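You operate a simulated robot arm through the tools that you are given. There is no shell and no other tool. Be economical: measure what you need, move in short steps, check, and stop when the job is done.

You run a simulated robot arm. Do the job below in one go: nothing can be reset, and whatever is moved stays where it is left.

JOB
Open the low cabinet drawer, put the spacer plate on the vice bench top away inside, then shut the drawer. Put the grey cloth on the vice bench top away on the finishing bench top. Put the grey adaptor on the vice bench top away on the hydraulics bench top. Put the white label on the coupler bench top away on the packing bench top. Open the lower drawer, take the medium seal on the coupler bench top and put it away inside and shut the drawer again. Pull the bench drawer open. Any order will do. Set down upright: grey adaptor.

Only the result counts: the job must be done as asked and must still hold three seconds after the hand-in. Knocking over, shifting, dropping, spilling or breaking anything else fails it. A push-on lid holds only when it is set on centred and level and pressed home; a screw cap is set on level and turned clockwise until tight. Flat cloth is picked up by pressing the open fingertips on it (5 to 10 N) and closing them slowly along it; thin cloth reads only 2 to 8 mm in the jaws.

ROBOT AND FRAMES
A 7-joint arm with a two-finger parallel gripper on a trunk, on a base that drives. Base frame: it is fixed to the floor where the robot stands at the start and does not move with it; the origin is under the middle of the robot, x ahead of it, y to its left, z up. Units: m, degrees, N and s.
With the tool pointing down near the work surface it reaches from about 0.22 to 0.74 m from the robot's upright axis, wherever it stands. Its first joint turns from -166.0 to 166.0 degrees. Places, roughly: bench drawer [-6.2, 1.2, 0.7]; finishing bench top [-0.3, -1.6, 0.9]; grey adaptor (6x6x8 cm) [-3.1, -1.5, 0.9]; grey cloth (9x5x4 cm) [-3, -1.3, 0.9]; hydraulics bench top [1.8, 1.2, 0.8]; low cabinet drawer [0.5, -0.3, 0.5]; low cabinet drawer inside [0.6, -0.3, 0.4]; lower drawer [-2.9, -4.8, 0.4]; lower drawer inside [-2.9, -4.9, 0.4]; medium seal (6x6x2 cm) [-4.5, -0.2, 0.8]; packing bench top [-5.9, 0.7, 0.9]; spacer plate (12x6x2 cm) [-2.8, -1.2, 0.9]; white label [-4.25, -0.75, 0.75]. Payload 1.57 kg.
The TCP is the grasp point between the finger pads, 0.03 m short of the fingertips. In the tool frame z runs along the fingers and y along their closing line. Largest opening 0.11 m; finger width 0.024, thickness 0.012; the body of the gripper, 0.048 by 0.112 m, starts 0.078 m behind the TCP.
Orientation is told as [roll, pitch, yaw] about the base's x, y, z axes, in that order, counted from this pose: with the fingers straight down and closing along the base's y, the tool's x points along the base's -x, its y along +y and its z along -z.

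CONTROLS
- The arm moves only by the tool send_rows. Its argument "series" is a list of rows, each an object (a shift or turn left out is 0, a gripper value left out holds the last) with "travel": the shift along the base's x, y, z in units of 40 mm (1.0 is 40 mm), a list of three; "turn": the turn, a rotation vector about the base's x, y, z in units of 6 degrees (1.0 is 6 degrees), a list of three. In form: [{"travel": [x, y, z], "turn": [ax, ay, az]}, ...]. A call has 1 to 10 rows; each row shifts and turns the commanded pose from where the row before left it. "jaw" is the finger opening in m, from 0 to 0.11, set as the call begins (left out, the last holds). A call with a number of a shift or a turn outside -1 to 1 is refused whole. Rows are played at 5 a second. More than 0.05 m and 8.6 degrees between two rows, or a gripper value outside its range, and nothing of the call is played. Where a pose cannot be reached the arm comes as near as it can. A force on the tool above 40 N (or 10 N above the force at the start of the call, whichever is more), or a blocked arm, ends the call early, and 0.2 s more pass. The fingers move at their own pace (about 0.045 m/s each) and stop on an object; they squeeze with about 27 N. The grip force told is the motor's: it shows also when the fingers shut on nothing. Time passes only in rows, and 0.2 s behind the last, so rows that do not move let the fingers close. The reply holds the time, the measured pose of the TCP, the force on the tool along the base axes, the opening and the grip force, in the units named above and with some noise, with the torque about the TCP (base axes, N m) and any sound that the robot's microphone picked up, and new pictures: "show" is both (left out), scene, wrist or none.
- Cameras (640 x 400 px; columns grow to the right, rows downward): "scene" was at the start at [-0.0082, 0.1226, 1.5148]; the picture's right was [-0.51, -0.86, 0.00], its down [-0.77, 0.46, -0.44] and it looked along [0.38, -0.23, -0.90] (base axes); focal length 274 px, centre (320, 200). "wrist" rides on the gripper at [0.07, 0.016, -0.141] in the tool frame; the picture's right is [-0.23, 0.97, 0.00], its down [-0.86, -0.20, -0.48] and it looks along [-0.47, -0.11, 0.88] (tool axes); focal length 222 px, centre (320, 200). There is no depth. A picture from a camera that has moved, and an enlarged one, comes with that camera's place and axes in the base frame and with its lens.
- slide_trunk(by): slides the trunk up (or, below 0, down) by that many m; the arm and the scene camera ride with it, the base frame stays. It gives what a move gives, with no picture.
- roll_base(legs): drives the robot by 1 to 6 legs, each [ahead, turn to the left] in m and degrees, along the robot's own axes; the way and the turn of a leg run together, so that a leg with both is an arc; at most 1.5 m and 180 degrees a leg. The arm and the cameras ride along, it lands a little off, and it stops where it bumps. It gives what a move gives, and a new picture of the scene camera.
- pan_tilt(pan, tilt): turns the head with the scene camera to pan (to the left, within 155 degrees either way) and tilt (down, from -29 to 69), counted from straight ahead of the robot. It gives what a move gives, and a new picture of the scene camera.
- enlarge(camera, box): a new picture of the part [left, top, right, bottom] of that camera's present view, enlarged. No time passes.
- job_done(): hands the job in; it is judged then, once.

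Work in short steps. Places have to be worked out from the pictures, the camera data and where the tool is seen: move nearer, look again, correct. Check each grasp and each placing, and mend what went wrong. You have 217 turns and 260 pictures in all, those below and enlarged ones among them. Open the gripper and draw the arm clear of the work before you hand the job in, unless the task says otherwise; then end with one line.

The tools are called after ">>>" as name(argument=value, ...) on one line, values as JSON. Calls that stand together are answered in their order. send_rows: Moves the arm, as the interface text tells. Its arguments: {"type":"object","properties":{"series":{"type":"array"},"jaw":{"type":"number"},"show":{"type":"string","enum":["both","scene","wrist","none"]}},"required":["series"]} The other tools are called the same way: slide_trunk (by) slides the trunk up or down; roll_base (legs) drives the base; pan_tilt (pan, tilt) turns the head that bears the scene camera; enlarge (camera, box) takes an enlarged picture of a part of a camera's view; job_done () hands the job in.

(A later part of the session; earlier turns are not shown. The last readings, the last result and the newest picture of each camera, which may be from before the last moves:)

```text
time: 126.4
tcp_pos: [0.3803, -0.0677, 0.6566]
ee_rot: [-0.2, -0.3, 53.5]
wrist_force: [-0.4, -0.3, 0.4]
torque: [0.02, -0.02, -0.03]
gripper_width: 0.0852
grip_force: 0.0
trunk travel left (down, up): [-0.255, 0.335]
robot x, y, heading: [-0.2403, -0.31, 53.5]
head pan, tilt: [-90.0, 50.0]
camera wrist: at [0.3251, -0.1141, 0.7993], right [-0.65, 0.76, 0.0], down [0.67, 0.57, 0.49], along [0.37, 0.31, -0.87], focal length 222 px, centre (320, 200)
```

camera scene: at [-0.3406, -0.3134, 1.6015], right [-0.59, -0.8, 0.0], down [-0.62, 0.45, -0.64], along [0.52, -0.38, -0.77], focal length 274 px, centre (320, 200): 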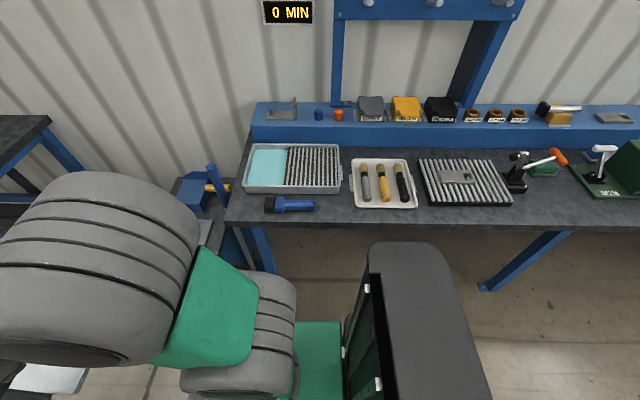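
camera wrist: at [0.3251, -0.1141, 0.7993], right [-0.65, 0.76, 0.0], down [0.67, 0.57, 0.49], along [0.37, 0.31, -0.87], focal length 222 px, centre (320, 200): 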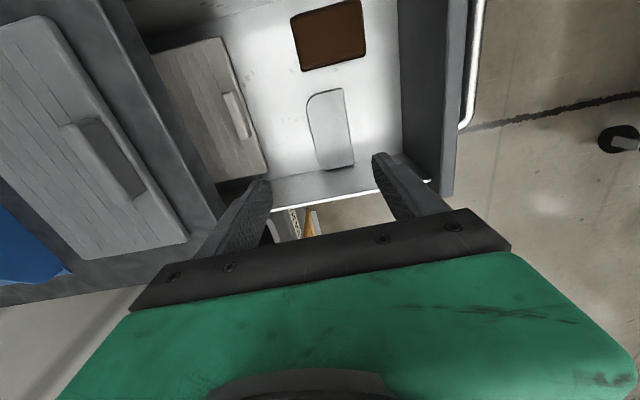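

Spacer plate is in. Now move outside the handle with fingers shut to push the drawer closed.

>>> send_rows(series=[{"travel": [-0.95, 0.433, 0.1]}, {"travel": [-0.95, 0.433, 0]}, {"travel": [-0.95, 0.433, 0]}, {"travel": [-0.95, 0.433, 0]}, {"travel": [-0.95, 0.433, 0]}, {"travel": [-0.95, 0.433, 0]}, {}], jaw=0.0, show="none")

>>> send_rows(series=[{"travel": [0, 0, -1]}, {"travel": [0, 0, -1]}, {"travel": [0, 0, -1]}, {"travel": [0, 0, -1]}, {}], show="wrist")

```text
time: 128.0
tcp_pos: [0.1529, 0.0377, 0.6599]
ee_rot: [-0.3, -0.5, 53.3]
wrist_force: [-1.3, 0.5, -1.1]
torque: [-0.03, 0.03, 0.01]
gripper_width: 0.0002
grip_force: 21.3
trunk travel left (down, up): [-0.255, 0.335]
robot x, y, heading: [-0.2427, -0.3165, 53.7]
head pan, tilt: [-90.0, 50.0]
```

```text
time: 129.2
tcp_pos: [0.154, 0.0407, 0.4976]
ee_rot: [-0.3, -0.4, 53.4]
wrist_force: [-0.6, 0.2, -0.1]
torque: [0.0, 0.01, 0.0]
gripper_width: 0.0002
grip_force: 21.1
trunk travel left (down, up): [-0.255, 0.335]
robot x, y, heading: [-0.2408, -0.3154, 53.3]
head pan, tilt: [-90.0, 50.0]
camera wrist: at [0.098, -0.0074, 0.6391], right [-0.65, 0.76, 0.0], down [0.67, 0.57, 0.49], along [0.37, 0.31, -0.87], focal length 222 px, centre (320, 200)
```

wrist: 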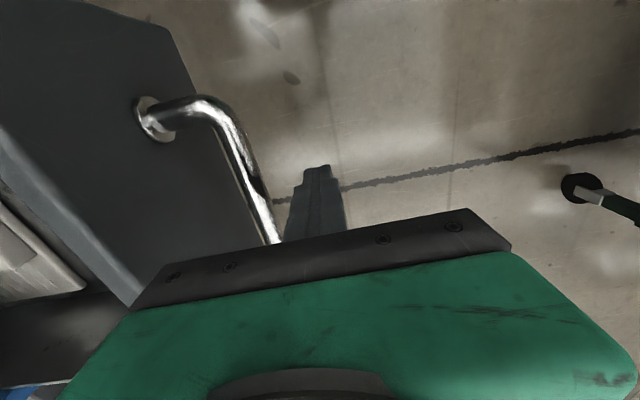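

Fingers are just outside the bar. Push inward along (0.8,-0.6).

>>> send_rows(series=[{"travel": [0.8, -0.6, 0]}, {"travel": [0.8, -0.6, 0]}, {"travel": [0.8, -0.6, 0]}, {"travel": [0.8, -0.6, 0]}, {"travel": [0.8, -0.6, 0]}, {"travel": [0.8, -0.6, 0]}, {"travel": [0.6, -0.45, 0]}, {"travel": [0.2, -0.15, 0]}, {"travel": [0.2, -0.15, 0]}, {}], show="wrist")

```text
time: 131.3
tcp_pos: [0.3788, -0.1295, 0.5004]
ee_rot: [0.3, 0.0, 54.0]
wrist_force: [-7.7, 5.0, 6.5]
torque: [-0.08, 0.12, -0.1]
gripper_width: 0.0
grip_force: 21.4
trunk travel left (down, up): [-0.255, 0.335]
robot x, y, heading: [-0.2437, -0.3117, 53.8]
head pan, tilt: [-90.0, 50.0]
stopped in row 10: the force on the tool passed its limit (the readings are from after the stop); the commanded pose is now the measured one
camera wrist: at [0.3263, -0.178, 0.6417], right [-0.65, 0.76, 0.01], down [0.67, 0.57, 0.48], along [0.36, 0.32, -0.88], focal length 222 px, centre (320, 200)
```

wrist: 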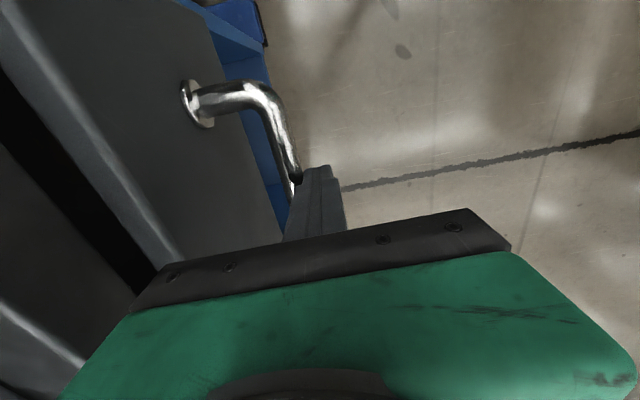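

Reached a firm stop at the original closed position. One short extra push to confirm, then back off.

>>> send_rows(series=[{"travel": [0.25, -0.19, 0]}, {"travel": [0.25, -0.19, 0]}], show="none")

>>> send_rows(series=[{"travel": [-0.8, 0.6, 0]}, {"travel": [-0.8, 0.6, 0]}, {"travel": [-0.6, 0.4, 0.6]}, {"travel": [-0.6, 0.4, 0.6]}, {"travel": [-0.9, 0.3, 0.6]}, {"travel": [-0.9, 0.2, 0.6]}, {}], show="wrist")

```text
time: 131.6
tcp_pos: [0.3796, -0.1296, 0.4984]
ee_rot: [0.8, 0.4, 54.7]
wrist_force: [-11.5, 5.5, 10.1]
torque: [-0.1, 0.15, -0.16]
gripper_width: 0.0001
grip_force: 21.3
trunk travel left (down, up): [-0.255, 0.335]
robot x, y, heading: [-0.2453, -0.3101, 53.9]
head pan, tilt: [-90.0, 50.0]
stopped in row 1: the force on the tool passed its limit (the readings are from after the stop); the commanded pose is now the measured one
```

```text
time: 133.2
tcp_pos: [0.1983, -0.0322, 0.5934]
ee_rot: [0.7, 0.3, 54.5]
wrist_force: [0.0, 0.0, -0.3]
torque: [-0.04, 0.03, 0.01]
gripper_width: 0.0
grip_force: 21.3
trunk travel left (down, up): [-0.255, 0.335]
robot x, y, heading: [-0.2431, -0.3129, 54.1]
head pan, tilt: [-90.0, 50.0]
camera wrist: at [0.1476, -0.0823, 0.7354], right [-0.66, 0.75, 0.01], down [0.67, 0.58, 0.47], along [0.35, 0.32, -0.88], focal length 222 px, centre (320, 200)
```

wrist: 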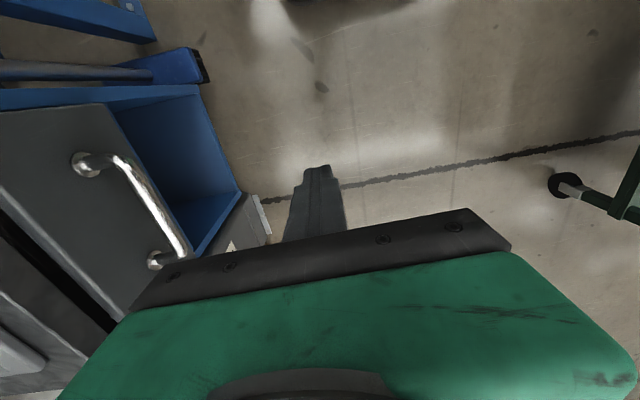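

Drawer shut as it was initially. Tuck the arm, raise, and drive back to the vice bench.

>>> send_rows(series=[{"travel": [-0.95, 0.28, 0.5], "turn": [-0.03, -0.12, -0.17]}, {"travel": [-0.95, 0.28, 0.5]}, {"travel": [-0.95, 0.28, 0.5]}, {"travel": [-0.95, 0.28, 0.5]}, {"travel": [-0.95, 0.28, 0.5]}, {}], jaw=0.08, show="none")

>>> slide_trunk(by=0.33)

>>> roll_base(legs=[[-0.8, 0], [-0.8, 0], [0, 90], [1.07, 0], [1.07, 0], [0, -91]])

```text
time: 134.6
tcp_pos: [0.0032, 0.0253, 0.6937]
ee_rot: [0.1, 0.1, 53.4]
wrist_force: [0.6, -0.2, -0.4]
torque: [0.03, 0.01, -0.01]
gripper_width: 0.0801
grip_force: 0.1
trunk travel left (down, up): [-0.255, 0.335]
robot x, y, heading: [-0.2416, -0.3139, 54.0]
head pan, tilt: [-90.0, 50.0]
```

```text
time: 137.9
tcp_pos: [0.0048, 0.0264, 1.024]
ee_rot: [0.2, 0.1, 53.6]
wrist_force: [0.4, 0.1, -0.3]
torque: [-0.02, 0.0, -0.04]
gripper_width: 0.0799
grip_force: 0.1
trunk travel left (down, up): [-0.585, 0.005]
robot x, y, heading: [-0.2398, -0.313, 53.7]
head pan, tilt: [-90.0, 50.0]
```

```text
time: 163.9
tcp_pos: [-2.6669, -0.0505, 1.0246]
ee_rot: [0.2, 0.0, 52.0]
wrist_force: [0.7, 0.5, 0.2]
torque: [-0.01, -0.02, -0.02]
gripper_width: 0.0803
grip_force: 0.2
trunk travel left (down, up): [-0.585, 0.005]
robot x, y, heading: [-2.921, -0.3831, 52.6]
head pan, tilt: [-90.0, 50.0]
camera scene: at [-3.022, -0.3825, 1.6415], right [-0.61, -0.79, 0.0], down [-0.61, 0.47, -0.64], along [0.51, -0.39, -0.77], focal length 274 px, centre (320, 200)
```

scene: 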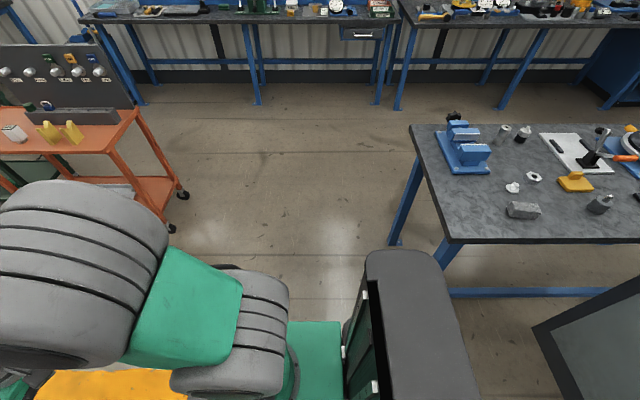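

Reverse into the gap again beside the vice bench.

>>> roll_base(legs=[[-0.67, 0]])

```text
time: 167.7
tcp_pos: [-3.0834, -0.5898, 1.024]
ee_rot: [0.3, 0.1, 52.8]
wrist_force: [-0.9, 0.1, -0.3]
torque: [0.0, 0.02, -0.02]
gripper_width: 0.0801
grip_force: 0.0
trunk travel left (down, up): [-0.585, 0.005]
robot x, y, heading: [-3.3333, -0.9267, 53.4]
head pan, tilt: [-90.0, 50.0]
camera scene: at [-3.4337, -0.9273, 1.6415], right [-0.6, -0.8, 0.0], down [-0.61, 0.46, -0.64], along [0.52, -0.38, -0.77], focal length 274 px, centre (320, 200)
```

scene: 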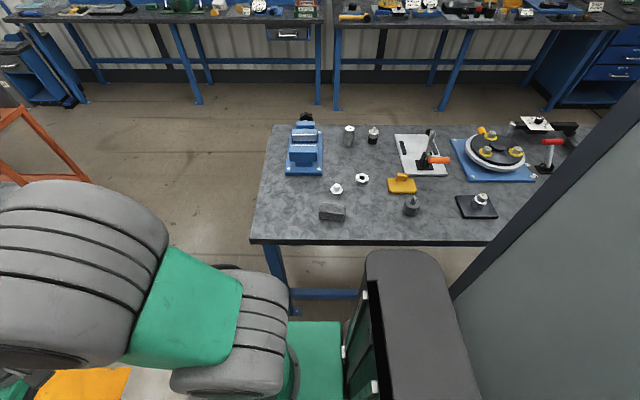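

Cloth ≈(-2.989,-1.308), long axis at ~45°, so yaw 45° closes across its 5 cm. Move there in two calls at travel height.

>>> send_rows(series=[{"travel": [0.47, -0.95, 0], "turn": [0, 0, -0.07]}, {"travel": [0.47, -0.95, 0], "turn": [0, 0, -0.07]}, {"travel": [0.47, -0.95, 0], "turn": [0, 0, -0.07]}, {"travel": [0.47, -0.95, 0], "turn": [0, 0, -0.07]}, {"travel": [0.47, -0.95, 0], "turn": [0, 0, -0.07]}, {"travel": [0.47, -0.95, 0], "turn": [0, 0, -0.07]}, {"travel": [0.47, -0.95, 0], "turn": [0, 0, -0.07]}, {"travel": [0.47, -0.95, 0], "turn": [0, 0, -0.07]}, {"travel": [0.47, -0.95, 0], "turn": [0, 0, -0.07]}], show="none")

>>> send_rows(series=[{"travel": [-0.2, -0.95, 0], "turn": [0, 0, -0.07]}, {"travel": [-0.2, -0.95, 0], "turn": [0, 0, -0.07]}, {"travel": [-0.2, -0.95, 0], "turn": [0, 0, -0.07]}, {"travel": [-0.2, -0.95, 0], "turn": [0, 0, -0.07]}, {"travel": [-0.2, -0.95, 0], "turn": [0, 0, -0.07]}, {"travel": [-0.2, -0.95, 0], "turn": [0, 0, -0.07]}, {"travel": [-0.2, -0.95, 0], "turn": [0, 0, -0.07]}, {"travel": [-0.2, -0.95, 0], "turn": [0, 0, -0.07]}, {"travel": [-0.2, -0.95, 0], "turn": [0, 0, -0.07]}, {}], jaw=0.09, show="wrist")

```text
time: 169.7
tcp_pos: [-2.9133, -0.9332, 1.0242]
ee_rot: [0.2, 0.2, 48.9]
wrist_force: [-0.3, 0.4, 0.4]
torque: [0.01, 0.0, 0.0]
gripper_width: 0.08
grip_force: 0.0
trunk travel left (down, up): [-0.585, 0.005]
robot x, y, heading: [-3.3347, -0.9239, 53.3]
head pan, tilt: [-90.0, 50.0]
```

```text
time: 171.9
tcp_pos: [-2.987, -1.2746, 1.0215]
ee_rot: [0.1, 0.1, 45.2]
wrist_force: [0.2, -0.8, -1.2]
torque: [-0.01, 0.0, 0.0]
gripper_width: 0.0898
grip_force: 0.0
trunk travel left (down, up): [-0.585, 0.005]
robot x, y, heading: [-3.3326, -0.924, 53.4]
head pan, tilt: [-90.0, 50.0]
camera wrist: at [-3.0468, -1.3135, 1.1645], right [-0.53, 0.85, 0.0], down [0.75, 0.47, 0.48], along [0.4, 0.25, -0.88], focal length 222 px, centre (320, 200)
```

wrist: 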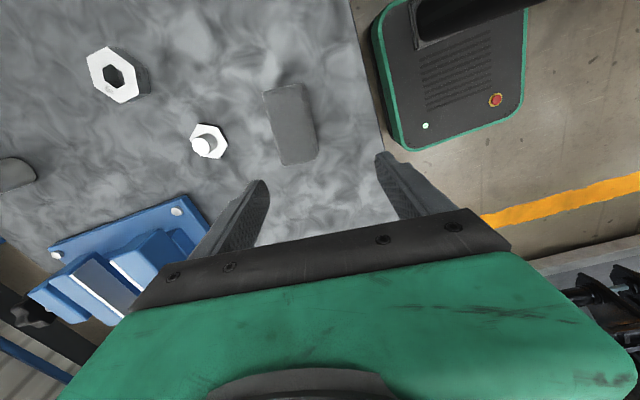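

Cloth centre ≈(-2.990,-1.32), axis ~40°. Align and descend to just above the table.

>>> send_rows(series=[{"travel": [-0.05, -0.57, 0], "turn": [0, 0, -0.42]}, {"travel": [-0.03, -0.56, 0], "turn": [0, 0, -0.42]}, {"travel": [0, 0, -0.8]}, {"travel": [0, 0, -0.8]}, {"travel": [0, 0, -0.8]}, {"travel": [0, 0, -0.7]}, {}], show="wrist")

```text
time: 173.5
tcp_pos: [-2.9892, -1.3178, 0.8976]
ee_rot: [0.2, 0.1, 40.2]
wrist_force: [0.5, -0.5, 0.4]
torque: [0.01, 0.0, 0.0]
gripper_width: 0.0903
grip_force: 0.1
trunk travel left (down, up): [-0.585, 0.005]
robot x, y, heading: [-3.3334, -0.9243, 53.0]
head pan, tilt: [-90.0, 50.0]
camera wrist: at [-3.0522, -1.3521, 1.0391], right [-0.45, 0.89, 0.0], down [0.78, 0.4, 0.48], along [0.42, 0.22, -0.88], focal length 222 px, centre (320, 200)
```

wrist: 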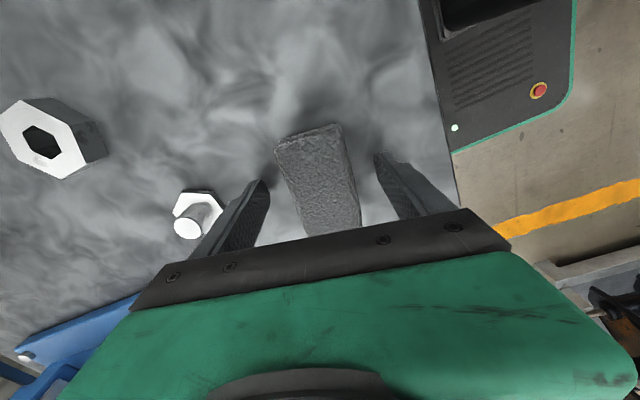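

Cloth is centred between the fingers. Close slowly and lift.

>>> send_rows(series=[{}, {}, {}, {}, {}], jaw=0.02, show="none")

>>> send_rows(series=[{"travel": [0, 0, 0.5]}, {"travel": [0, 0, 1]}, {"travel": [0, 0, 1]}, {}], show="wrist")

```text
time: 174.7
tcp_pos: [-2.9894, -1.3179, 0.8964]
ee_rot: [0.2, 0.1, 40.2]
wrist_force: [-0.5, 0.3, 0.0]
torque: [0.0, -0.02, -0.02]
gripper_width: 0.0498
grip_force: 27.2
trunk travel left (down, up): [-0.585, 0.005]
robot x, y, heading: [-3.3348, -0.9273, 53.0]
head pan, tilt: [-90.0, 50.0]
```

```text
time: 175.7
tcp_pos: [-2.9886, -1.3191, 0.9989]
ee_rot: [0.1, 0.1, 40.3]
wrist_force: [0.1, -0.4, -1.1]
torque: [0.01, 0.0, 0.01]
gripper_width: 0.0494
grip_force: 27.0
trunk travel left (down, up): [-0.585, 0.005]
robot x, y, heading: [-3.3323, -0.9265, 53.3]
head pan, tilt: [-90.0, 50.0]
camera wrist: at [-3.0521, -1.3531, 1.141], right [-0.45, 0.89, 0.0], down [0.78, 0.4, 0.48], along [0.42, 0.22, -0.88], focal length 222 px, centre (320, 200)
```

wrist: 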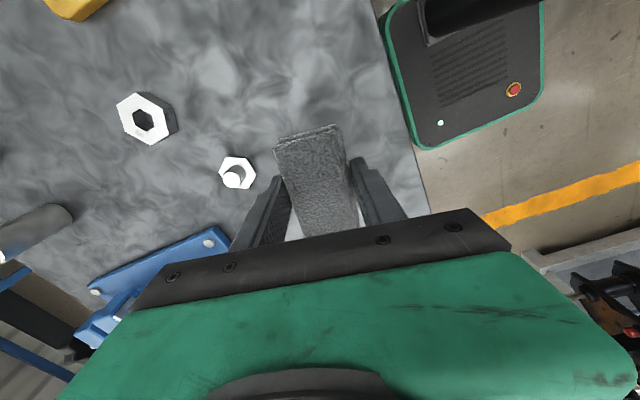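

Cloth held. Tuck and drive to the finishing bench aisle.

>>> send_rows(series=[{"travel": [0.19, 0.96, 0.1], "turn": [0, 0, 0.11]}, {"travel": [0.19, 0.96, 0.1], "turn": [0, 0, 0.11]}, {"travel": [0.19, 0.96, 0.1], "turn": [0, 0, 0.11]}, {"travel": [0.19, 0.96, 0.1], "turn": [0, 0, 0.11]}, {"travel": [0.19, 0.96, 0.1], "turn": [0, 0, 0.11]}, {"travel": [0.19, 0.96, 0.1], "turn": [0, 0, 0.11]}, {"travel": [0.19, 0.96, 0.1], "turn": [0, 0, 0.11]}, {"travel": [0.19, 0.96, 0.1], "turn": [0, 0, 0.11]}, {"travel": [0.19, 0.96, 0.1], "turn": [0, 0, 0.11]}, {"travel": [0.19, 0.96, 0.1], "turn": [0, 0, 0.11]}], show="none")

>>> send_rows(series=[{"travel": [-0.47, 0.95, 0], "turn": [0, 0, 0.11]}, {"travel": [-0.47, 0.95, 0], "turn": [0, 0, 0.11]}, {"travel": [-0.47, 0.95, 0], "turn": [0, 0, 0.11]}, {"travel": [-0.47, 0.95, 0], "turn": [0, 0, 0.11]}, {"travel": [-0.47, 0.95, 0], "turn": [0, 0, 0.11]}, {"travel": [-0.47, 0.95, 0], "turn": [0, 0, 0.11]}, {"travel": [-0.47, 0.95, 0], "turn": [0, 0, 0.11]}, {"travel": [-0.47, 0.95, 0], "turn": [0, 0, 0.11]}, {"travel": [-0.47, 0.95, 0], "turn": [0, 0, 0.11]}, {}], show="none")

>>> roll_base(legs=[[0.75, 0], [0, -90], [1.05, 0], [1.03, 0], [0, 90], [0.45, 0]])

```text
time: 177.9
tcp_pos: [-2.9139, -0.9337, 1.041]
ee_rot: [0.3, 0.2, 46.7]
wrist_force: [0.0, 0.6, -0.7]
torque: [-0.02, 0.0, -0.01]
gripper_width: 0.0492
grip_force: 27.3
trunk travel left (down, up): [-0.585, 0.005]
robot x, y, heading: [-3.3377, -0.9246, 53.4]
head pan, tilt: [-90.0, 50.0]
```

```text
time: 180.1
tcp_pos: [-3.0831, -0.594, 1.0412]
ee_rot: [0.2, 0.1, 52.7]
wrist_force: [0.0, -0.2, -0.3]
torque: [-0.04, 0.01, 0.01]
gripper_width: 0.0492
grip_force: 26.9
trunk travel left (down, up): [-0.585, 0.005]
robot x, y, heading: [-3.3294, -0.9242, 53.2]
head pan, tilt: [-90.0, 50.0]
```

```text
time: 204.0
tcp_pos: [-0.69, -0.8523, 1.0421]
ee_rot: [0.2, 0.2, 51.8]
wrist_force: [0.3, 0.0, -1.5]
torque: [0.02, 0.03, 0.01]
gripper_width: 0.0489
grip_force: 27.0
trunk travel left (down, up): [-0.585, 0.005]
robot x, y, heading: [-0.946, -1.1828, 52.4]
head pan, tilt: [-90.0, 50.0]
camera scene: at [-1.045, -1.1804, 1.6415], right [-0.61, -0.79, 0.0], down [-0.61, 0.47, -0.64], along [0.51, -0.39, -0.77], focal length 274 px, centre (320, 200)
```

scene: 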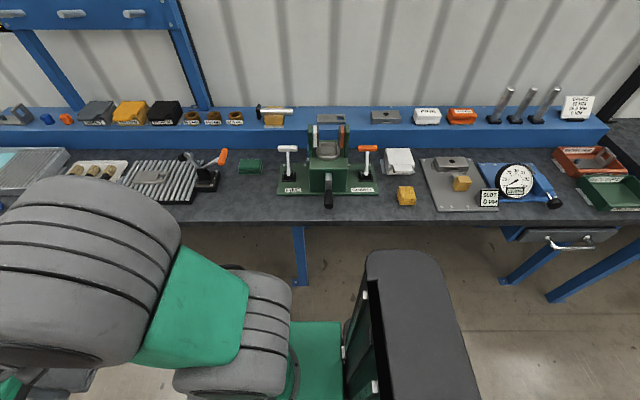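

Free front area between the ribbed tray and the green fixture, ≈(-0.348,-1.364). Move the cloth above it.

>>> send_rows(series=[{"travel": [0.66, -0.985, 0]}, {"travel": [0.66, -0.985, 0]}, {"travel": [0.66, -0.985, 0]}, {"travel": [0.66, -0.985, 0]}, {"travel": [0.66, -0.985, 0]}, {"travel": [0.66, -0.985, 0]}, {"travel": [0.66, -0.985, 0]}, {"travel": [0.66, -0.985, 0]}, {"travel": [0.66, -0.985, 0]}, {"travel": [0.66, -0.985, 0]}], show="none")

>>> send_rows(series=[{"travel": [0.66, -0.985, 0]}, {"travel": [0.66, -0.985, 0]}, {"travel": [0.66, -0.985, 0]}, {}], show="both")

```text
time: 206.2
tcp_pos: [-0.4274, -1.2473, 1.0405]
ee_rot: [0.3, 0.1, 51.7]
wrist_force: [0.4, -0.9, -0.8]
torque: [0.0, 0.04, 0.0]
gripper_width: 0.049
grip_force: 26.6
trunk travel left (down, up): [-0.585, 0.005]
robot x, y, heading: [-0.945, -1.1795, 52.3]
head pan, tilt: [-90.0, 50.0]
```

```text
time: 207.2
tcp_pos: [-0.3472, -1.3684, 1.0421]
ee_rot: [0.1, 0.1, 51.8]
wrist_force: [0.5, -1.0, -0.9]
torque: [0.01, 0.01, -0.01]
gripper_width: 0.0492
grip_force: 26.8
trunk travel left (down, up): [-0.585, 0.005]
robot x, y, heading: [-0.9459, -1.1826, 52.5]
head pan, tilt: [-90.0, 50.0]
camera scene: at [-1.045, -1.1812, 1.6415], right [-0.61, -0.79, 0.0], down [-0.61, 0.47, -0.64], along [0.51, -0.39, -0.77], focal length 274 px, centre (320, 200)
camera wrist: at [-0.4018, -1.4136, 1.1847], right [-0.63, 0.78, 0.0], down [0.69, 0.55, 0.48], along [0.37, 0.3, -0.88], focal length 222 px, centre (320, 200)
```

scene: 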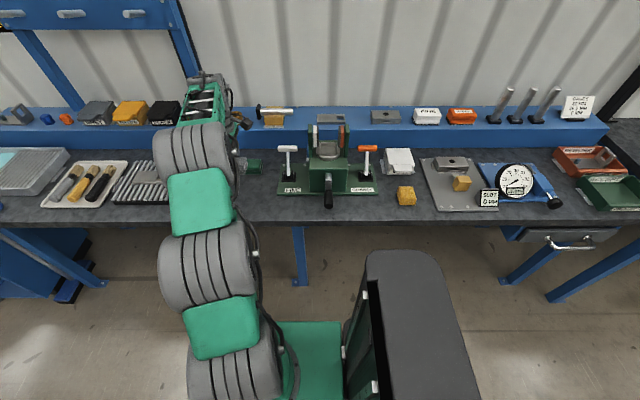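
wrist: 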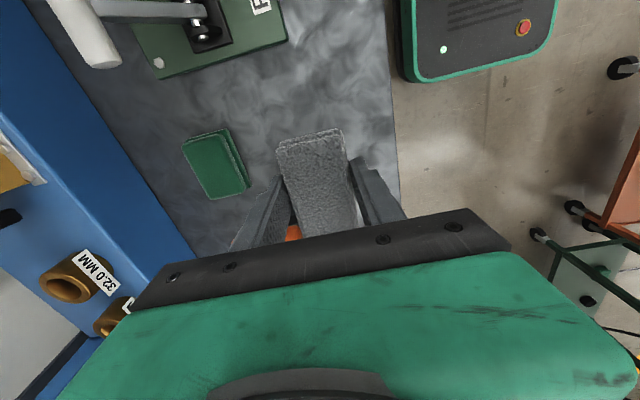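

Spot is clear on all sides (green block, fixture, orange lever). Lower to the bench.

>>> send_rows(series=[{"travel": [0, 0, -0.9]}, {"travel": [0, 0, -0.9]}, {"travel": [0, 0, -0.9]}, {"travel": [0, 0, -0.6]}, {"travel": [0, 0, -0.15]}, {"travel": [0, 0, -0.15]}, {}], show="wrist")

```text
time: 208.8
tcp_pos: [-0.3464, -1.3659, 0.8968]
ee_rot: [0.2, 0.1, 51.7]
wrist_force: [-0.8, 0.1, -0.7]
torque: [-0.03, -0.02, 0.02]
gripper_width: 0.049
grip_force: 26.8
trunk travel left (down, up): [-0.585, 0.005]
robot x, y, heading: [-0.9429, -1.1802, 52.4]
head pan, tilt: [-90.0, 50.0]
camera wrist: at [-0.4013, -1.411, 1.0396], right [-0.62, 0.78, 0.0], down [0.69, 0.55, 0.48], along [0.37, 0.3, -0.88], focal length 222 px, centre (320, 200)
```

wrist: 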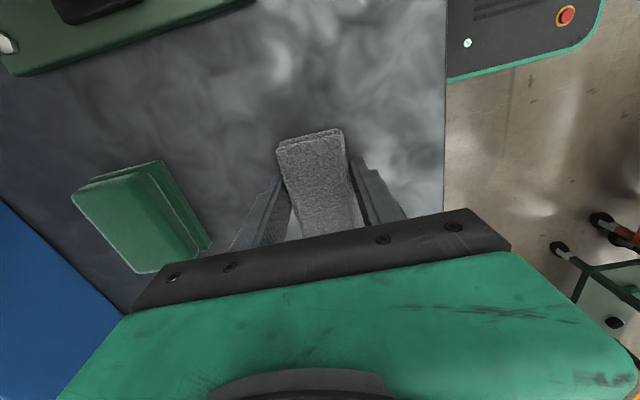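

No contact yet; continue in small steps.

>>> send_rows(series=[{"travel": [0, 0, -0.1]}, {"travel": [0, 0, -0.1]}, {"travel": [0, 0, -0.1]}, {"travel": [0, 0, -0.1]}, {"travel": [0, 0, -0.1]}, {"travel": [0, 0, -0.1]}], show="none")

```text
time: 209.5
tcp_pos: [-0.3427, -1.3655, 0.8956]
ee_rot: [-0.6, -0.1, 51.8]
wrist_force: [-1.3, -0.7, 15.0]
torque: [0.19, 0.41, 0.0]
gripper_width: 0.0493
grip_force: 27.4
trunk travel left (down, up): [-0.585, 0.005]
robot x, y, heading: [-0.9454, -1.1778, 52.2]
head pan, tilt: [-90.0, 50.0]
stopped in row 3: the force on the tool passed its limit (the readings are from after the stop); the commanded pose is now the measured one
```

Contact; release and lift off.

>>> send_rows(series=[{"travel": [0, 0, 0.05]}, {}, {}], jaw=0.085, show="none")

>>> send_rows(series=[{"travel": [0, 0, 0.6], "turn": [0.05, 0.1, 0]}, {"travel": [0, 0, 1]}, {"travel": [0, 0, 1]}, {"travel": [0, 0, 1]}, {}], show="wrist")

```text
time: 210.3
tcp_pos: [-0.3423, -1.3662, 0.8956]
ee_rot: [-0.2, 0.1, 51.9]
wrist_force: [0.7, 0.1, 0.4]
torque: [-0.03, -0.01, -0.03]
gripper_width: 0.085
grip_force: 0.1
trunk travel left (down, up): [-0.585, 0.005]
robot x, y, heading: [-0.9463, -1.1786, 52.3]
head pan, tilt: [-90.0, 50.0]
```

```text
time: 211.5
tcp_pos: [-0.3451, -1.3639, 1.0389]
ee_rot: [0.5, 0.1, 51.7]
wrist_force: [0.3, -0.7, -0.2]
torque: [0.0, 0.0, 0.01]
gripper_width: 0.0851
grip_force: 0.1
trunk travel left (down, up): [-0.585, 0.005]
robot x, y, heading: [-0.945, -1.1799, 51.9]
head pan, tilt: [-90.0, 50.0]
camera wrist: at [-0.3999, -1.4099, 1.1816], right [-0.62, 0.78, 0.01], down [0.69, 0.55, 0.47], along [0.37, 0.3, -0.88], focal length 222 px, centre (320, 200)
```

wrist: 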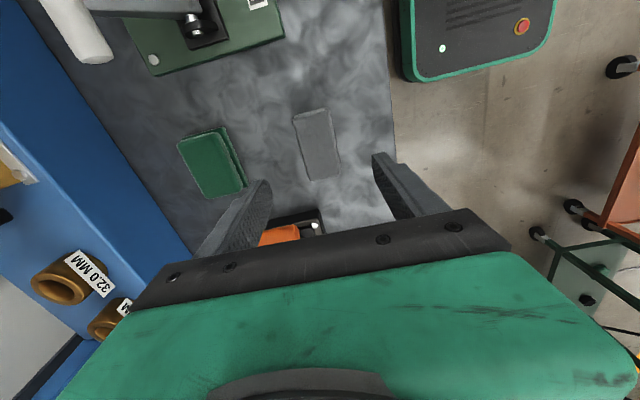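

Cloth placed well. Tuck and go back to the vice bench for the adaptor.

>>> send_rows(series=[{"travel": [-0.66, 0.985, 0], "turn": [-0.02, -0.05, 0]}, {"travel": [-0.66, 0.985, 0]}, {"travel": [-0.66, 0.985, 0]}, {"travel": [-0.66, 0.985, 0]}, {"travel": [-0.66, 0.985, 0]}, {"travel": [-0.66, 0.985, 0]}, {"travel": [-0.66, 0.985, 0]}, {"travel": [-0.66, 0.985, 0]}, {"travel": [-0.66, 0.985, 0]}, {"travel": [-0.66, 0.985, 0]}], show="none")

>>> send_rows(series=[{"travel": [-0.66, 0.985, 0]}, {"travel": [-0.66, 0.985, 0]}, {"travel": [-0.66, 0.985, 0]}, {}], show="none")

>>> roll_base(legs=[[-0.48, 0], [0, 91.5], [1.05, 0], [1.05, 0], [0, -91]])

```text
time: 213.7
tcp_pos: [-0.6074, -0.9714, 1.0395]
ee_rot: [0.1, -0.1, 51.7]
wrist_force: [-0.1, 0.4, 0.1]
torque: [-0.01, -0.03, 0.02]
gripper_width: 0.085
grip_force: 0.1
trunk travel left (down, up): [-0.585, 0.005]
robot x, y, heading: [-0.9455, -1.1811, 52.2]
head pan, tilt: [-90.0, 50.0]
```

```text
time: 214.7
tcp_pos: [-0.6879, -0.8536, 1.0383]
ee_rot: [0.1, 0.0, 51.6]
wrist_force: [0.7, 0.1, -0.4]
torque: [-0.03, -0.02, 0.02]
gripper_width: 0.0851
grip_force: 0.0
trunk travel left (down, up): [-0.585, 0.005]
robot x, y, heading: [-0.9437, -1.1814, 52.3]
head pan, tilt: [-90.0, 50.0]
```

```text
time: 235.2
tcp_pos: [-2.6486, 0.0114, 1.0379]
ee_rot: [0.1, 0.0, 50.7]
wrist_force: [0.2, -0.3, 0.3]
torque: [0.0, 0.01, 0.03]
gripper_width: 0.0852
grip_force: 0.1
trunk travel left (down, up): [-0.585, 0.005]
robot x, y, heading: [-2.9117, -0.3089, 51.5]
head pan, tilt: [-90.0, 50.0]
camera scene: at [-3.0124, -0.3071, 1.6415], right [-0.63, -0.78, 0.0], down [-0.6, 0.48, -0.64], along [0.5, -0.4, -0.77], focal length 274 px, centre (320, 200)
```

scene: 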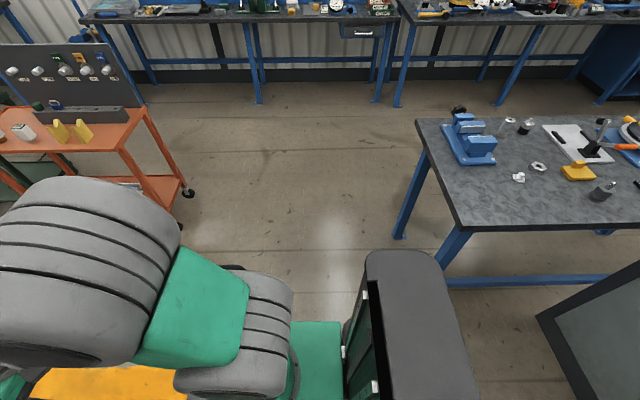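

Reverse in again (small heading fix).

>>> roll_base(legs=[[0, 2.5], [-0.77, 0]])

```text
time: 239.9
tcp_pos: [-3.1372, -0.6222, 1.0399]
ee_rot: [0.1, 0.0, 53.5]
wrist_force: [-0.6, 0.0, -0.4]
torque: [0.01, -0.01, 0.04]
gripper_width: 0.0851
grip_force: 0.1
trunk travel left (down, up): [-0.585, 0.005]
robot x, y, heading: [-3.382, -0.9604, 54.1]
head pan, tilt: [-90.0, 50.0]
camera scene: at [-3.4849, -0.9601, 1.6415], right [-0.59, -0.81, 0.0], down [-0.62, 0.45, -0.64], along [0.52, -0.38, -0.77], focal length 274 px, centre (320, 200)
```

scene: 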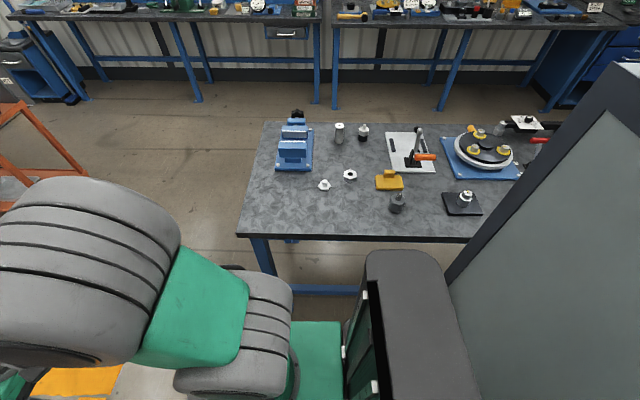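

Adaptor base ≈(-3.155,-1.54). Swing the arm there with yaw about -37°.

>>> send_rows(series=[{"travel": [0.51, -0.97, 0], "turn": [0, 0, -0.63]}, {"travel": [0.51, -0.97, 0], "turn": [0, 0, -0.63]}, {"travel": [0.51, -0.97, 0], "turn": [0, 0, -0.63]}, {"travel": [0.51, -0.97, 0], "turn": [0, 0, -0.63]}, {"travel": [0.51, -0.97, 0], "turn": [0, 0, -0.63]}, {"travel": [0.51, -0.97, 0], "turn": [0, 0, -0.63]}, {"travel": [0.51, -0.97, 0], "turn": [0, 0, -0.63]}, {"travel": [0.51, -0.97, 0], "turn": [0, 0, -0.63]}, {"travel": [0.51, -0.97, 0], "turn": [0, 0, -0.63]}, {"travel": [0.51, -0.97, 0], "turn": [0, 0, -0.63]}], show="none")

>>> send_rows(series=[{"travel": [-0.4, -0.95, 0], "turn": [0, 0, -0.63]}, {"travel": [-0.4, -0.95, 0], "turn": [0, 0, -0.63]}, {"travel": [-0.4, -0.95, 0], "turn": [0, 0, -0.63]}, {"travel": [-0.4, -0.95, 0], "turn": [0, 0, -0.63]}, {"travel": [-0.4, -0.95, 0], "turn": [0, 0, -0.63]}, {"travel": [-0.4, -0.95, 0], "turn": [0, 0, -0.63]}, {"travel": [-0.4, -0.95, 0], "turn": [0, 0, -0.63]}, {"travel": [-0.4, -0.95, 0], "turn": [0, 0, -0.63]}, {"travel": [-0.4, -0.95, 0], "turn": [0, 0, -0.63]}, {}], jaw=0.1, show="wrist")

```text
time: 242.2
tcp_pos: [-2.9303, -1.0097, 1.0398]
ee_rot: [0.1, 0.0, 15.8]
wrist_force: [0.1, 0.4, -0.5]
torque: [0.03, 0.01, -0.05]
gripper_width: 0.0848
grip_force: 0.1
trunk travel left (down, up): [-0.585, 0.005]
robot x, y, heading: [-3.3865, -0.9562, 54.2]
head pan, tilt: [-90.0, 50.0]
```

```text
time: 244.3
tcp_pos: [-3.076, -1.3549, 1.0392]
ee_rot: [0.1, 0.0, -18.3]
wrist_force: [-0.7, 0.1, 0.3]
torque: [0.02, 0.01, 0.03]
gripper_width: 0.0998
grip_force: 0.0
trunk travel left (down, up): [-0.585, 0.005]
robot x, y, heading: [-3.3842, -0.9512, 54.2]
head pan, tilt: [-90.0, 50.0]
camera wrist: at [-3.1368, -1.3182, 1.1802], right [0.52, 0.85, 0.0], down [0.75, -0.46, 0.48], along [0.41, -0.25, -0.88], focal length 222 px, centre (320, 200)
```

wrist: 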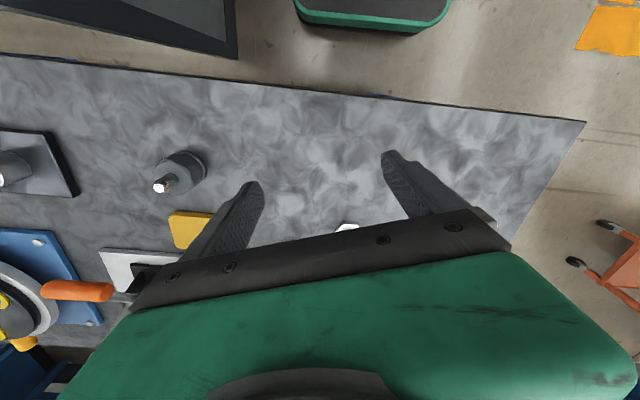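

Adaptor ≈(-3.145,-1.542). Align above it.

>>> send_rows(series=[{"travel": [-0.35, -0.935, 0], "turn": [0, 0, -0.63]}, {"travel": [-0.35, -0.935, 0], "turn": [0, 0, -0.63]}, {"travel": [-0.35, -0.935, 0], "turn": [0, 0, -0.63]}, {"travel": [-0.35, -0.935, 0], "turn": [0, 0, -0.63]}, {"travel": [-0.35, -0.935, 0], "turn": [0, 0, -0.63]}, {}], show="wrist")

```text
time: 245.8
tcp_pos: [-3.1459, -1.5416, 1.0386]
ee_rot: [0.2, 0.0, -37.1]
wrist_force: [-0.5, 0.3, -0.4]
torque: [0.0, -0.01, -0.01]
gripper_width: 0.1
grip_force: 0.1
trunk travel left (down, up): [-0.585, 0.005]
robot x, y, heading: [-3.384, -0.9543, 54.0]
head pan, tilt: [-90.0, 50.0]
camera wrist: at [-3.1906, -1.4878, 1.1808], right [0.77, 0.64, 0.0], down [0.56, -0.68, 0.48], along [0.31, -0.37, -0.88], focal length 222 px, centre (320, 200)
```

wrist: 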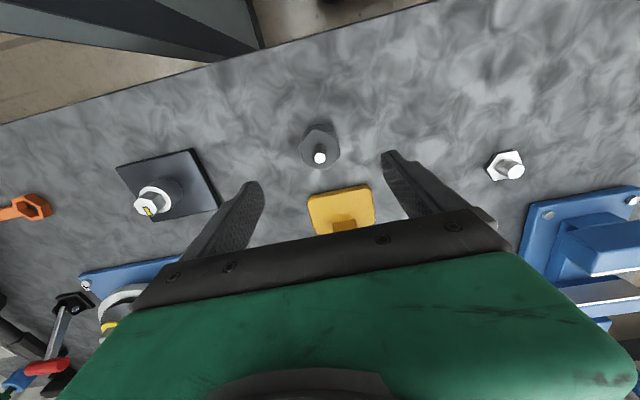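

Fine-correct and descend around the adaptor body.

>>> send_rows(series=[{"travel": [0.17, -0.19, -0.6]}, {"travel": [0, 0, -0.9]}, {"travel": [0, 0, -0.9]}, {"travel": [0, 0, -0.9]}, {"travel": [0, 0, -0.2]}, {}], show="wrist")

```text
time: 247.2
tcp_pos: [-3.1392, -1.5484, 0.899]
ee_rot: [0.1, 0.1, -37.3]
wrist_force: [0.2, 0.3, 0.4]
torque: [0.0, 0.01, 0.01]
gripper_width: 0.0998
grip_force: 0.0
trunk travel left (down, up): [-0.585, 0.005]
robot x, y, heading: [-3.3822, -0.9542, 54.1]
head pan, tilt: [-90.0, 50.0]
camera wrist: at [-3.1851, -1.4939, 1.0415], right [0.77, 0.64, 0.0], down [0.56, -0.68, 0.48], along [0.31, -0.37, -0.88], focal length 222 px, centre (320, 200)
```

wrist: 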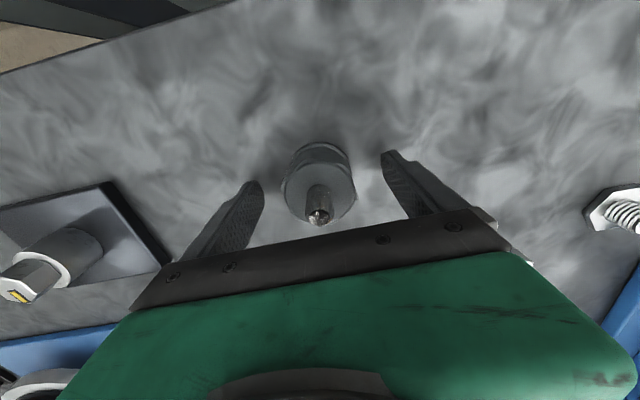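

The adaptor sits exactly at the TCP. Close and lift.

>>> send_rows(series=[{}, {}, {}, {}, {}], jaw=0.03, show="none")

>>> send_rows(series=[{"travel": [0, 0, 0.5]}, {"travel": [0, 0, 1]}, {"travel": [0, 0, 1]}, {"travel": [0, 0, 1]}, {}], show="wrist")

```text
time: 248.3
tcp_pos: [-3.139, -1.5483, 0.9]
ee_rot: [0.0, 0.0, -37.2]
wrist_force: [-0.1, 0.4, 1.1]
torque: [-0.03, 0.05, 0.0]
gripper_width: 0.0533
grip_force: 27.2
trunk travel left (down, up): [-0.585, 0.005]
robot x, y, heading: [-3.3852, -0.9575, 54.1]
head pan, tilt: [-90.0, 50.0]
```

```text
time: 249.6
tcp_pos: [-3.1394, -1.5455, 1.0389]
ee_rot: [0.1, 0.0, -37.2]
wrist_force: [-0.5, -0.3, -2.1]
torque: [-0.02, 0.0, -0.02]
gripper_width: 0.053
grip_force: 27.4
trunk travel left (down, up): [-0.585, 0.005]
robot x, y, heading: [-3.3825, -0.9565, 54.2]
head pan, tilt: [-90.0, 50.0]
camera wrist: at [-3.1845, -1.4916, 1.1809], right [0.77, 0.64, 0.0], down [0.56, -0.68, 0.48], along [0.31, -0.37, -0.88], focal length 222 px, centre (320, 200)
```

wrist: 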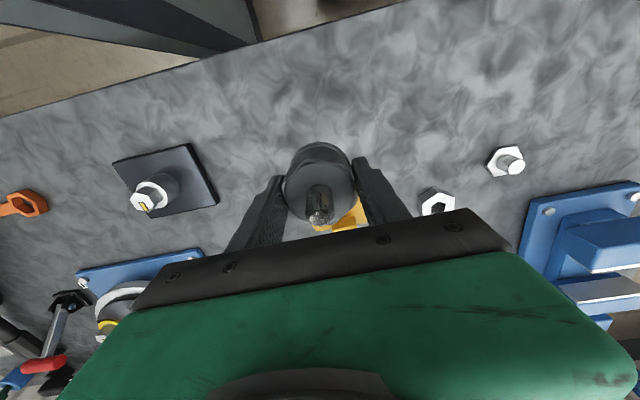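

Adaptor held upright. Tuck and head for the hydraulics bench.

>>> send_rows(series=[{"travel": [0.373, 0.957, 0], "turn": [0, 0, 0.63]}, {"travel": [0.373, 0.957, 0], "turn": [0, 0, 0.63]}, {"travel": [0.373, 0.957, 0], "turn": [0, 0, 0.63]}, {"travel": [0.373, 0.957, 0], "turn": [0, 0, 0.63]}, {"travel": [0.373, 0.957, 0], "turn": [0, 0, 0.63]}, {"travel": [0.373, 0.957, 0], "turn": [0, 0, 0.63]}, {"travel": [0.373, 0.957, 0], "turn": [0, 0, 0.63]}, {"travel": [0.373, 0.957, 0], "turn": [0, 0, 0.63]}, {"travel": [0.373, 0.957, 0], "turn": [0, 0, 0.63]}, {"travel": [0.373, 0.957, 0], "turn": [0, 0, 0.63]}], show="none")

>>> send_rows(series=[{"travel": [0.373, 0.957, 0], "turn": [0, 0, 0.63]}, {"travel": [0.373, 0.957, 0], "turn": [0, 0, 0.63]}, {"travel": [0.373, 0.957, 0], "turn": [0, 0, 0.63]}, {"travel": [0.373, 0.957, 0], "turn": [0, 0, 0.63]}, {"travel": [-0.517, 0.97, 0], "turn": [0, 0, 0.63]}, {"travel": [-0.517, 0.97, 0], "turn": [0, 0, 0.63]}, {"travel": [-0.517, 0.97, 0], "turn": [0, 0, 0.63]}, {"travel": [-0.517, 0.97, 0], "turn": [0, 0, 0.63]}, {"travel": [-0.517, 0.97, 0], "turn": [0, 0, 0.63]}, {"travel": [-0.517, 0.97, 0], "turn": [0, 0, 0.63]}], show="none")

>>> send_rows(series=[{"travel": [-0.517, 0.97, 0], "turn": [0, 0, 0.63]}, {"travel": [-0.517, 0.97, 0], "turn": [0, 0, 0.63]}, {"travel": [-0.517, 0.97, 0], "turn": [0, 0, 0.63]}, {"travel": [-0.517, 0.97, 0], "turn": [0, 0, 0.63]}, {}], show="none")

>>> roll_base(legs=[[0.77, 0], [0, -91], [1.05, 0], [1.1, 0], [0, 90]])

```text
time: 251.8
tcp_pos: [-2.9904, -1.165, 1.0389]
ee_rot: [0.2, 0.1, 0.8]
wrist_force: [-0.1, 0.4, -1.5]
torque: [0.01, 0.03, 0.03]
gripper_width: 0.0532
grip_force: 27.0
trunk travel left (down, up): [-0.585, 0.005]
robot x, y, heading: [-3.384, -0.9588, 54.4]
head pan, tilt: [-90.0, 50.0]
```

```text
time: 253.9
tcp_pos: [-3.055, -0.7792, 1.0369]
ee_rot: [0.0, -0.1, 38.4]
wrist_force: [0.1, 0.4, -0.7]
torque: [-0.02, 0.02, -0.02]
gripper_width: 0.0533
grip_force: 27.0
trunk travel left (down, up): [-0.585, 0.005]
robot x, y, heading: [-3.3811, -0.9585, 54.3]
head pan, tilt: [-90.0, 50.0]
```

```text
time: 255.2
tcp_pos: [-3.1363, -0.6229, 1.0371]
ee_rot: [0.2, 0.2, 53.6]
wrist_force: [0.1, 0.4, -1.7]
torque: [0.04, -0.01, 0.0]
gripper_width: 0.053
grip_force: 27.2
trunk travel left (down, up): [-0.585, 0.005]
robot x, y, heading: [-3.3852, -0.9563, 54.1]
head pan, tilt: [-90.0, 50.0]
```

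```text
time: 277.2
tcp_pos: [-0.9376, -1.2488, 1.0371]
ee_rot: [0.1, 0.0, 53.4]
wrist_force: [-0.4, -0.6, -1.6]
torque: [0.01, 0.01, -0.02]
gripper_width: 0.053
grip_force: 26.8
trunk travel left (down, up): [-0.585, 0.005]
robot x, y, heading: [-1.1891, -1.5805, 54.1]
head pan, tilt: [-90.0, 50.0]
camera scene: at [-1.2874, -1.5855, 1.6415], right [-0.59, -0.81, 0.0], down [-0.62, 0.45, -0.64], along [0.52, -0.38, -0.77], focal length 274 px, centre (320, 200)
```

scene: 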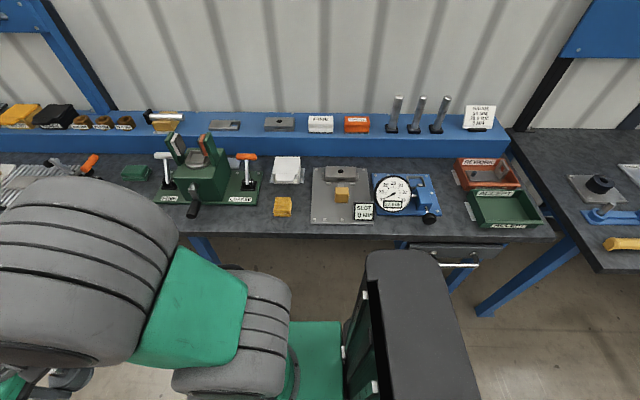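

Drive along the aisle to the hydraulics bench.

>>> roll_base(legs=[[0, -1], [1.06, 0], [1.06, 0], [1.06, 0]])

```text
time: 293.0
tcp_pos: [0.9418, 1.2786, 1.0371]
ee_rot: [0.1, 0.2, 52.8]
wrist_force: [0.4, -0.2, -0.6]
torque: [-0.03, -0.01, 0.0]
gripper_width: 0.0532
grip_force: 26.6
trunk travel left (down, up): [-0.585, 0.005]
robot x, y, heading: [0.6911, 0.9488, 53.5]
head pan, tilt: [-90.0, 50.0]
camera scene: at [0.5901, 0.9448, 1.6415], right [-0.6, -0.8, 0.0], down [-0.61, 0.46, -0.64], along [0.52, -0.38, -0.77], focal length 274 px, centre (320, 200)
```

scene: 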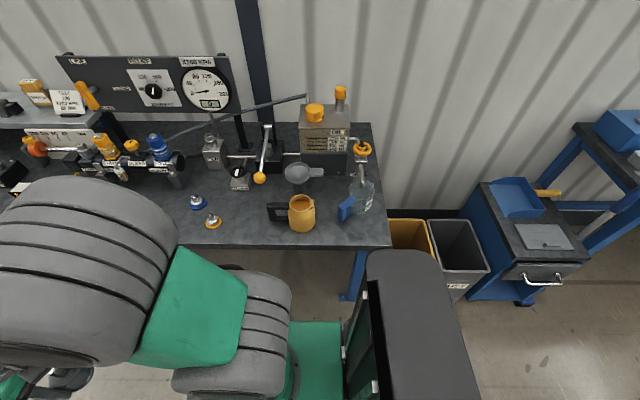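

Free front spot between the small fittings and the yellow mug, ≈(1.215,0.828). Move above it.

>>> send_rows(series=[{"travel": [0.57, -0.94, 0]}, {"travel": [0.57, -0.94, 0]}, {"travel": [0.57, -0.94, 0]}, {"travel": [0.57, -0.94, 0]}, {"travel": [0.57, -0.94, 0]}, {"travel": [0.57, -0.94, 0]}, {"travel": [0.57, -0.94, 0]}, {"travel": [0.57, -0.94, 0]}, {"travel": [0.57, -0.94, 0]}, {}], show="wrist")

>>> send_rows(series=[{"travel": [0.57, -0.94, 0]}, {"travel": [0.57, -0.94, 0]}, {"travel": [0.57, -0.94, 0]}, {}], show="both")

```text
time: 295.2
tcp_pos: [1.1463, 0.941, 1.0382]
ee_rot: [0.1, 0.0, 52.8]
wrist_force: [1.3, 0.1, -0.8]
torque: [0.03, 0.02, 0.01]
gripper_width: 0.053
grip_force: 26.9
trunk travel left (down, up): [-0.585, 0.005]
robot x, y, heading: [0.6899, 0.944, 53.4]
head pan, tilt: [-90.0, 50.0]
camera wrist: at [1.0923, 0.8947, 1.18], right [-0.64, 0.77, 0.0], down [0.68, 0.56, 0.48], along [0.37, 0.31, -0.88], focal length 222 px, centre (320, 200)
```

wrist: 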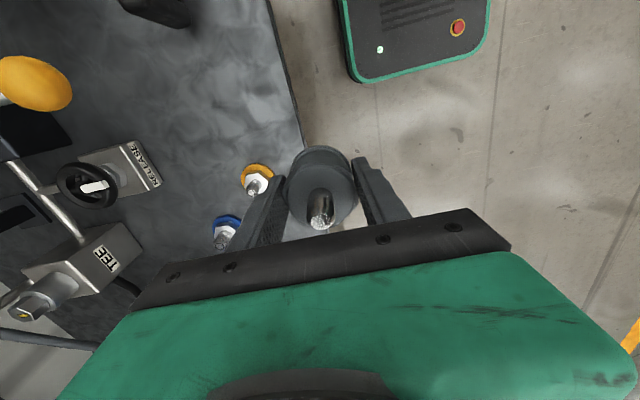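

```text
time: 296.2
tcp_pos: [1.2142, 0.8274, 1.0393]
ee_rot: [0.1, 0.0, 52.7]
wrist_force: [0.6, 0.2, -2.2]
torque: [0.02, 0.04, -0.01]
gripper_width: 0.0529
grip_force: 26.9
trunk travel left (down, up): [-0.585, 0.005]
robot x, y, heading: [0.6904, 0.9488, 53.5]
head pan, tilt: [-90.0, 50.0]
camera scene: at [0.5901, 0.9443, 1.6415], right [-0.6, -0.8, 0.0], down [-0.61, 0.46, -0.64], along [0.52, -0.38, -0.77], focal length 274 px, centre (320, 200)
camera wrist: at [1.1605, 0.781, 1.1807], right [-0.64, 0.77, 0.0], down [0.68, 0.56, 0.48], along [0.37, 0.31, -0.88], focal length 222 px, centre (320, 200)
```

scene: 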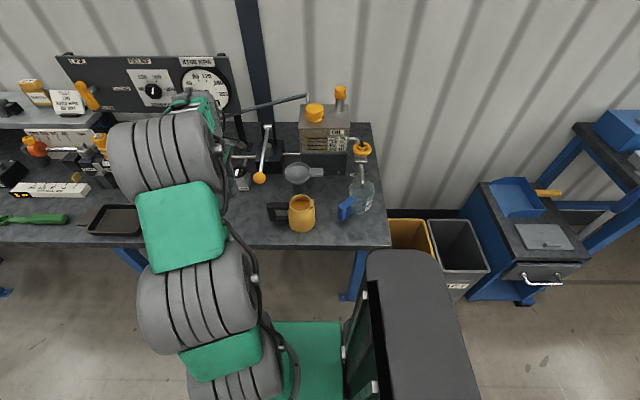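
wrist: 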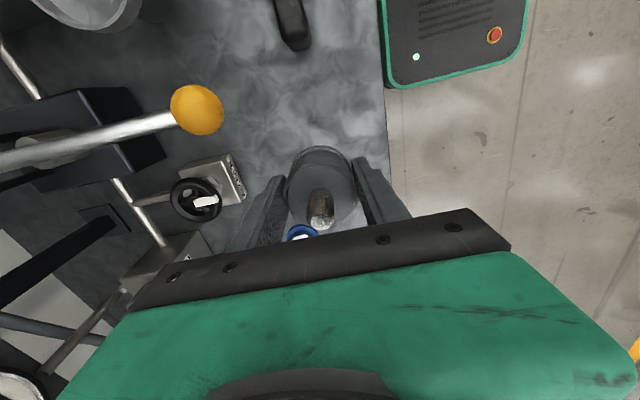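

Clear around. Descend to just above the bench, then small steps until contact.

>>> send_rows(series=[{"travel": [-0.17, -0.24, -0.8]}, {"travel": [0, 0, -0.8]}, {"travel": [0, 0, -0.8]}, {"travel": [0, 0, -0.6]}, {"travel": [0, 0, -0.1]}, {"travel": [0, 0, -0.1]}, {"travel": [0, 0, -0.1]}, {"travel": [0, 0, -0.1]}, {"travel": [0, 0, -0.1]}, {"travel": [0, 0, -0.1]}], show="wrist")

```text
time: 298.4
tcp_pos: [1.2097, 0.817, 0.8948]
ee_rot: [0.0, 0.2, 52.9]
wrist_force: [0.1, -0.3, -1.7]
torque: [0.0, 0.0, -0.02]
gripper_width: 0.0529
grip_force: 26.7
trunk travel left (down, up): [-0.585, 0.005]
robot x, y, heading: [0.6889, 0.9453, 53.4]
head pan, tilt: [-90.0, 50.0]
camera wrist: at [1.1541, 0.7706, 1.036], right [-0.64, 0.77, 0.0], down [0.68, 0.56, 0.48], along [0.37, 0.31, -0.88], focal length 222 px, centre (320, 200)
```

wrist: 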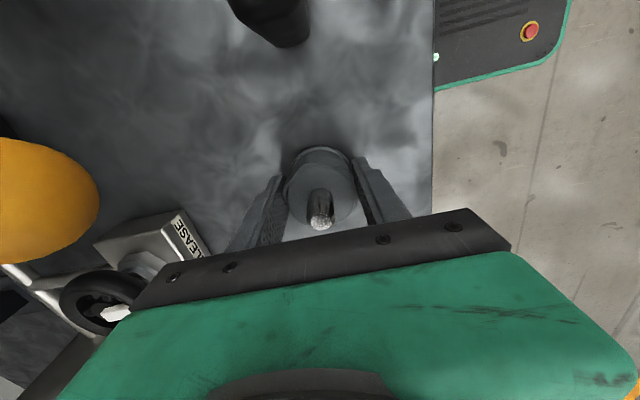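

Still no contact; keep stepping down.

>>> send_rows(series=[{"travel": [0, 0, -0.15]}, {"travel": [0, 0, -0.15]}, {"travel": [0, 0, -0.15]}, {"travel": [0, 0, -0.15]}, {"travel": [0, 0, -0.15]}, {"travel": [0, 0, -0.1]}, {"travel": [0, 0, -0.1]}, {"travel": [0, 0, -0.1]}, {"travel": [0, 0, -0.1]}, {"travel": [0, 0, -0.1]}], show="none")

```text
time: 299.3
tcp_pos: [1.211, 0.8166, 0.8792]
ee_rot: [-0.5, 0.0, 53.0]
wrist_force: [-13.7, 3.2, 21.5]
torque: [0.34, 1.08, 0.09]
gripper_width: 0.053
grip_force: 27.0
trunk travel left (down, up): [-0.585, 0.005]
robot x, y, heading: [0.6876, 0.9444, 53.2]
head pan, tilt: [-90.0, 50.0]
stopped in row 4: the force on the tool passed its limit (the readings are from after the stop); the commanded pose is now the measured one
```

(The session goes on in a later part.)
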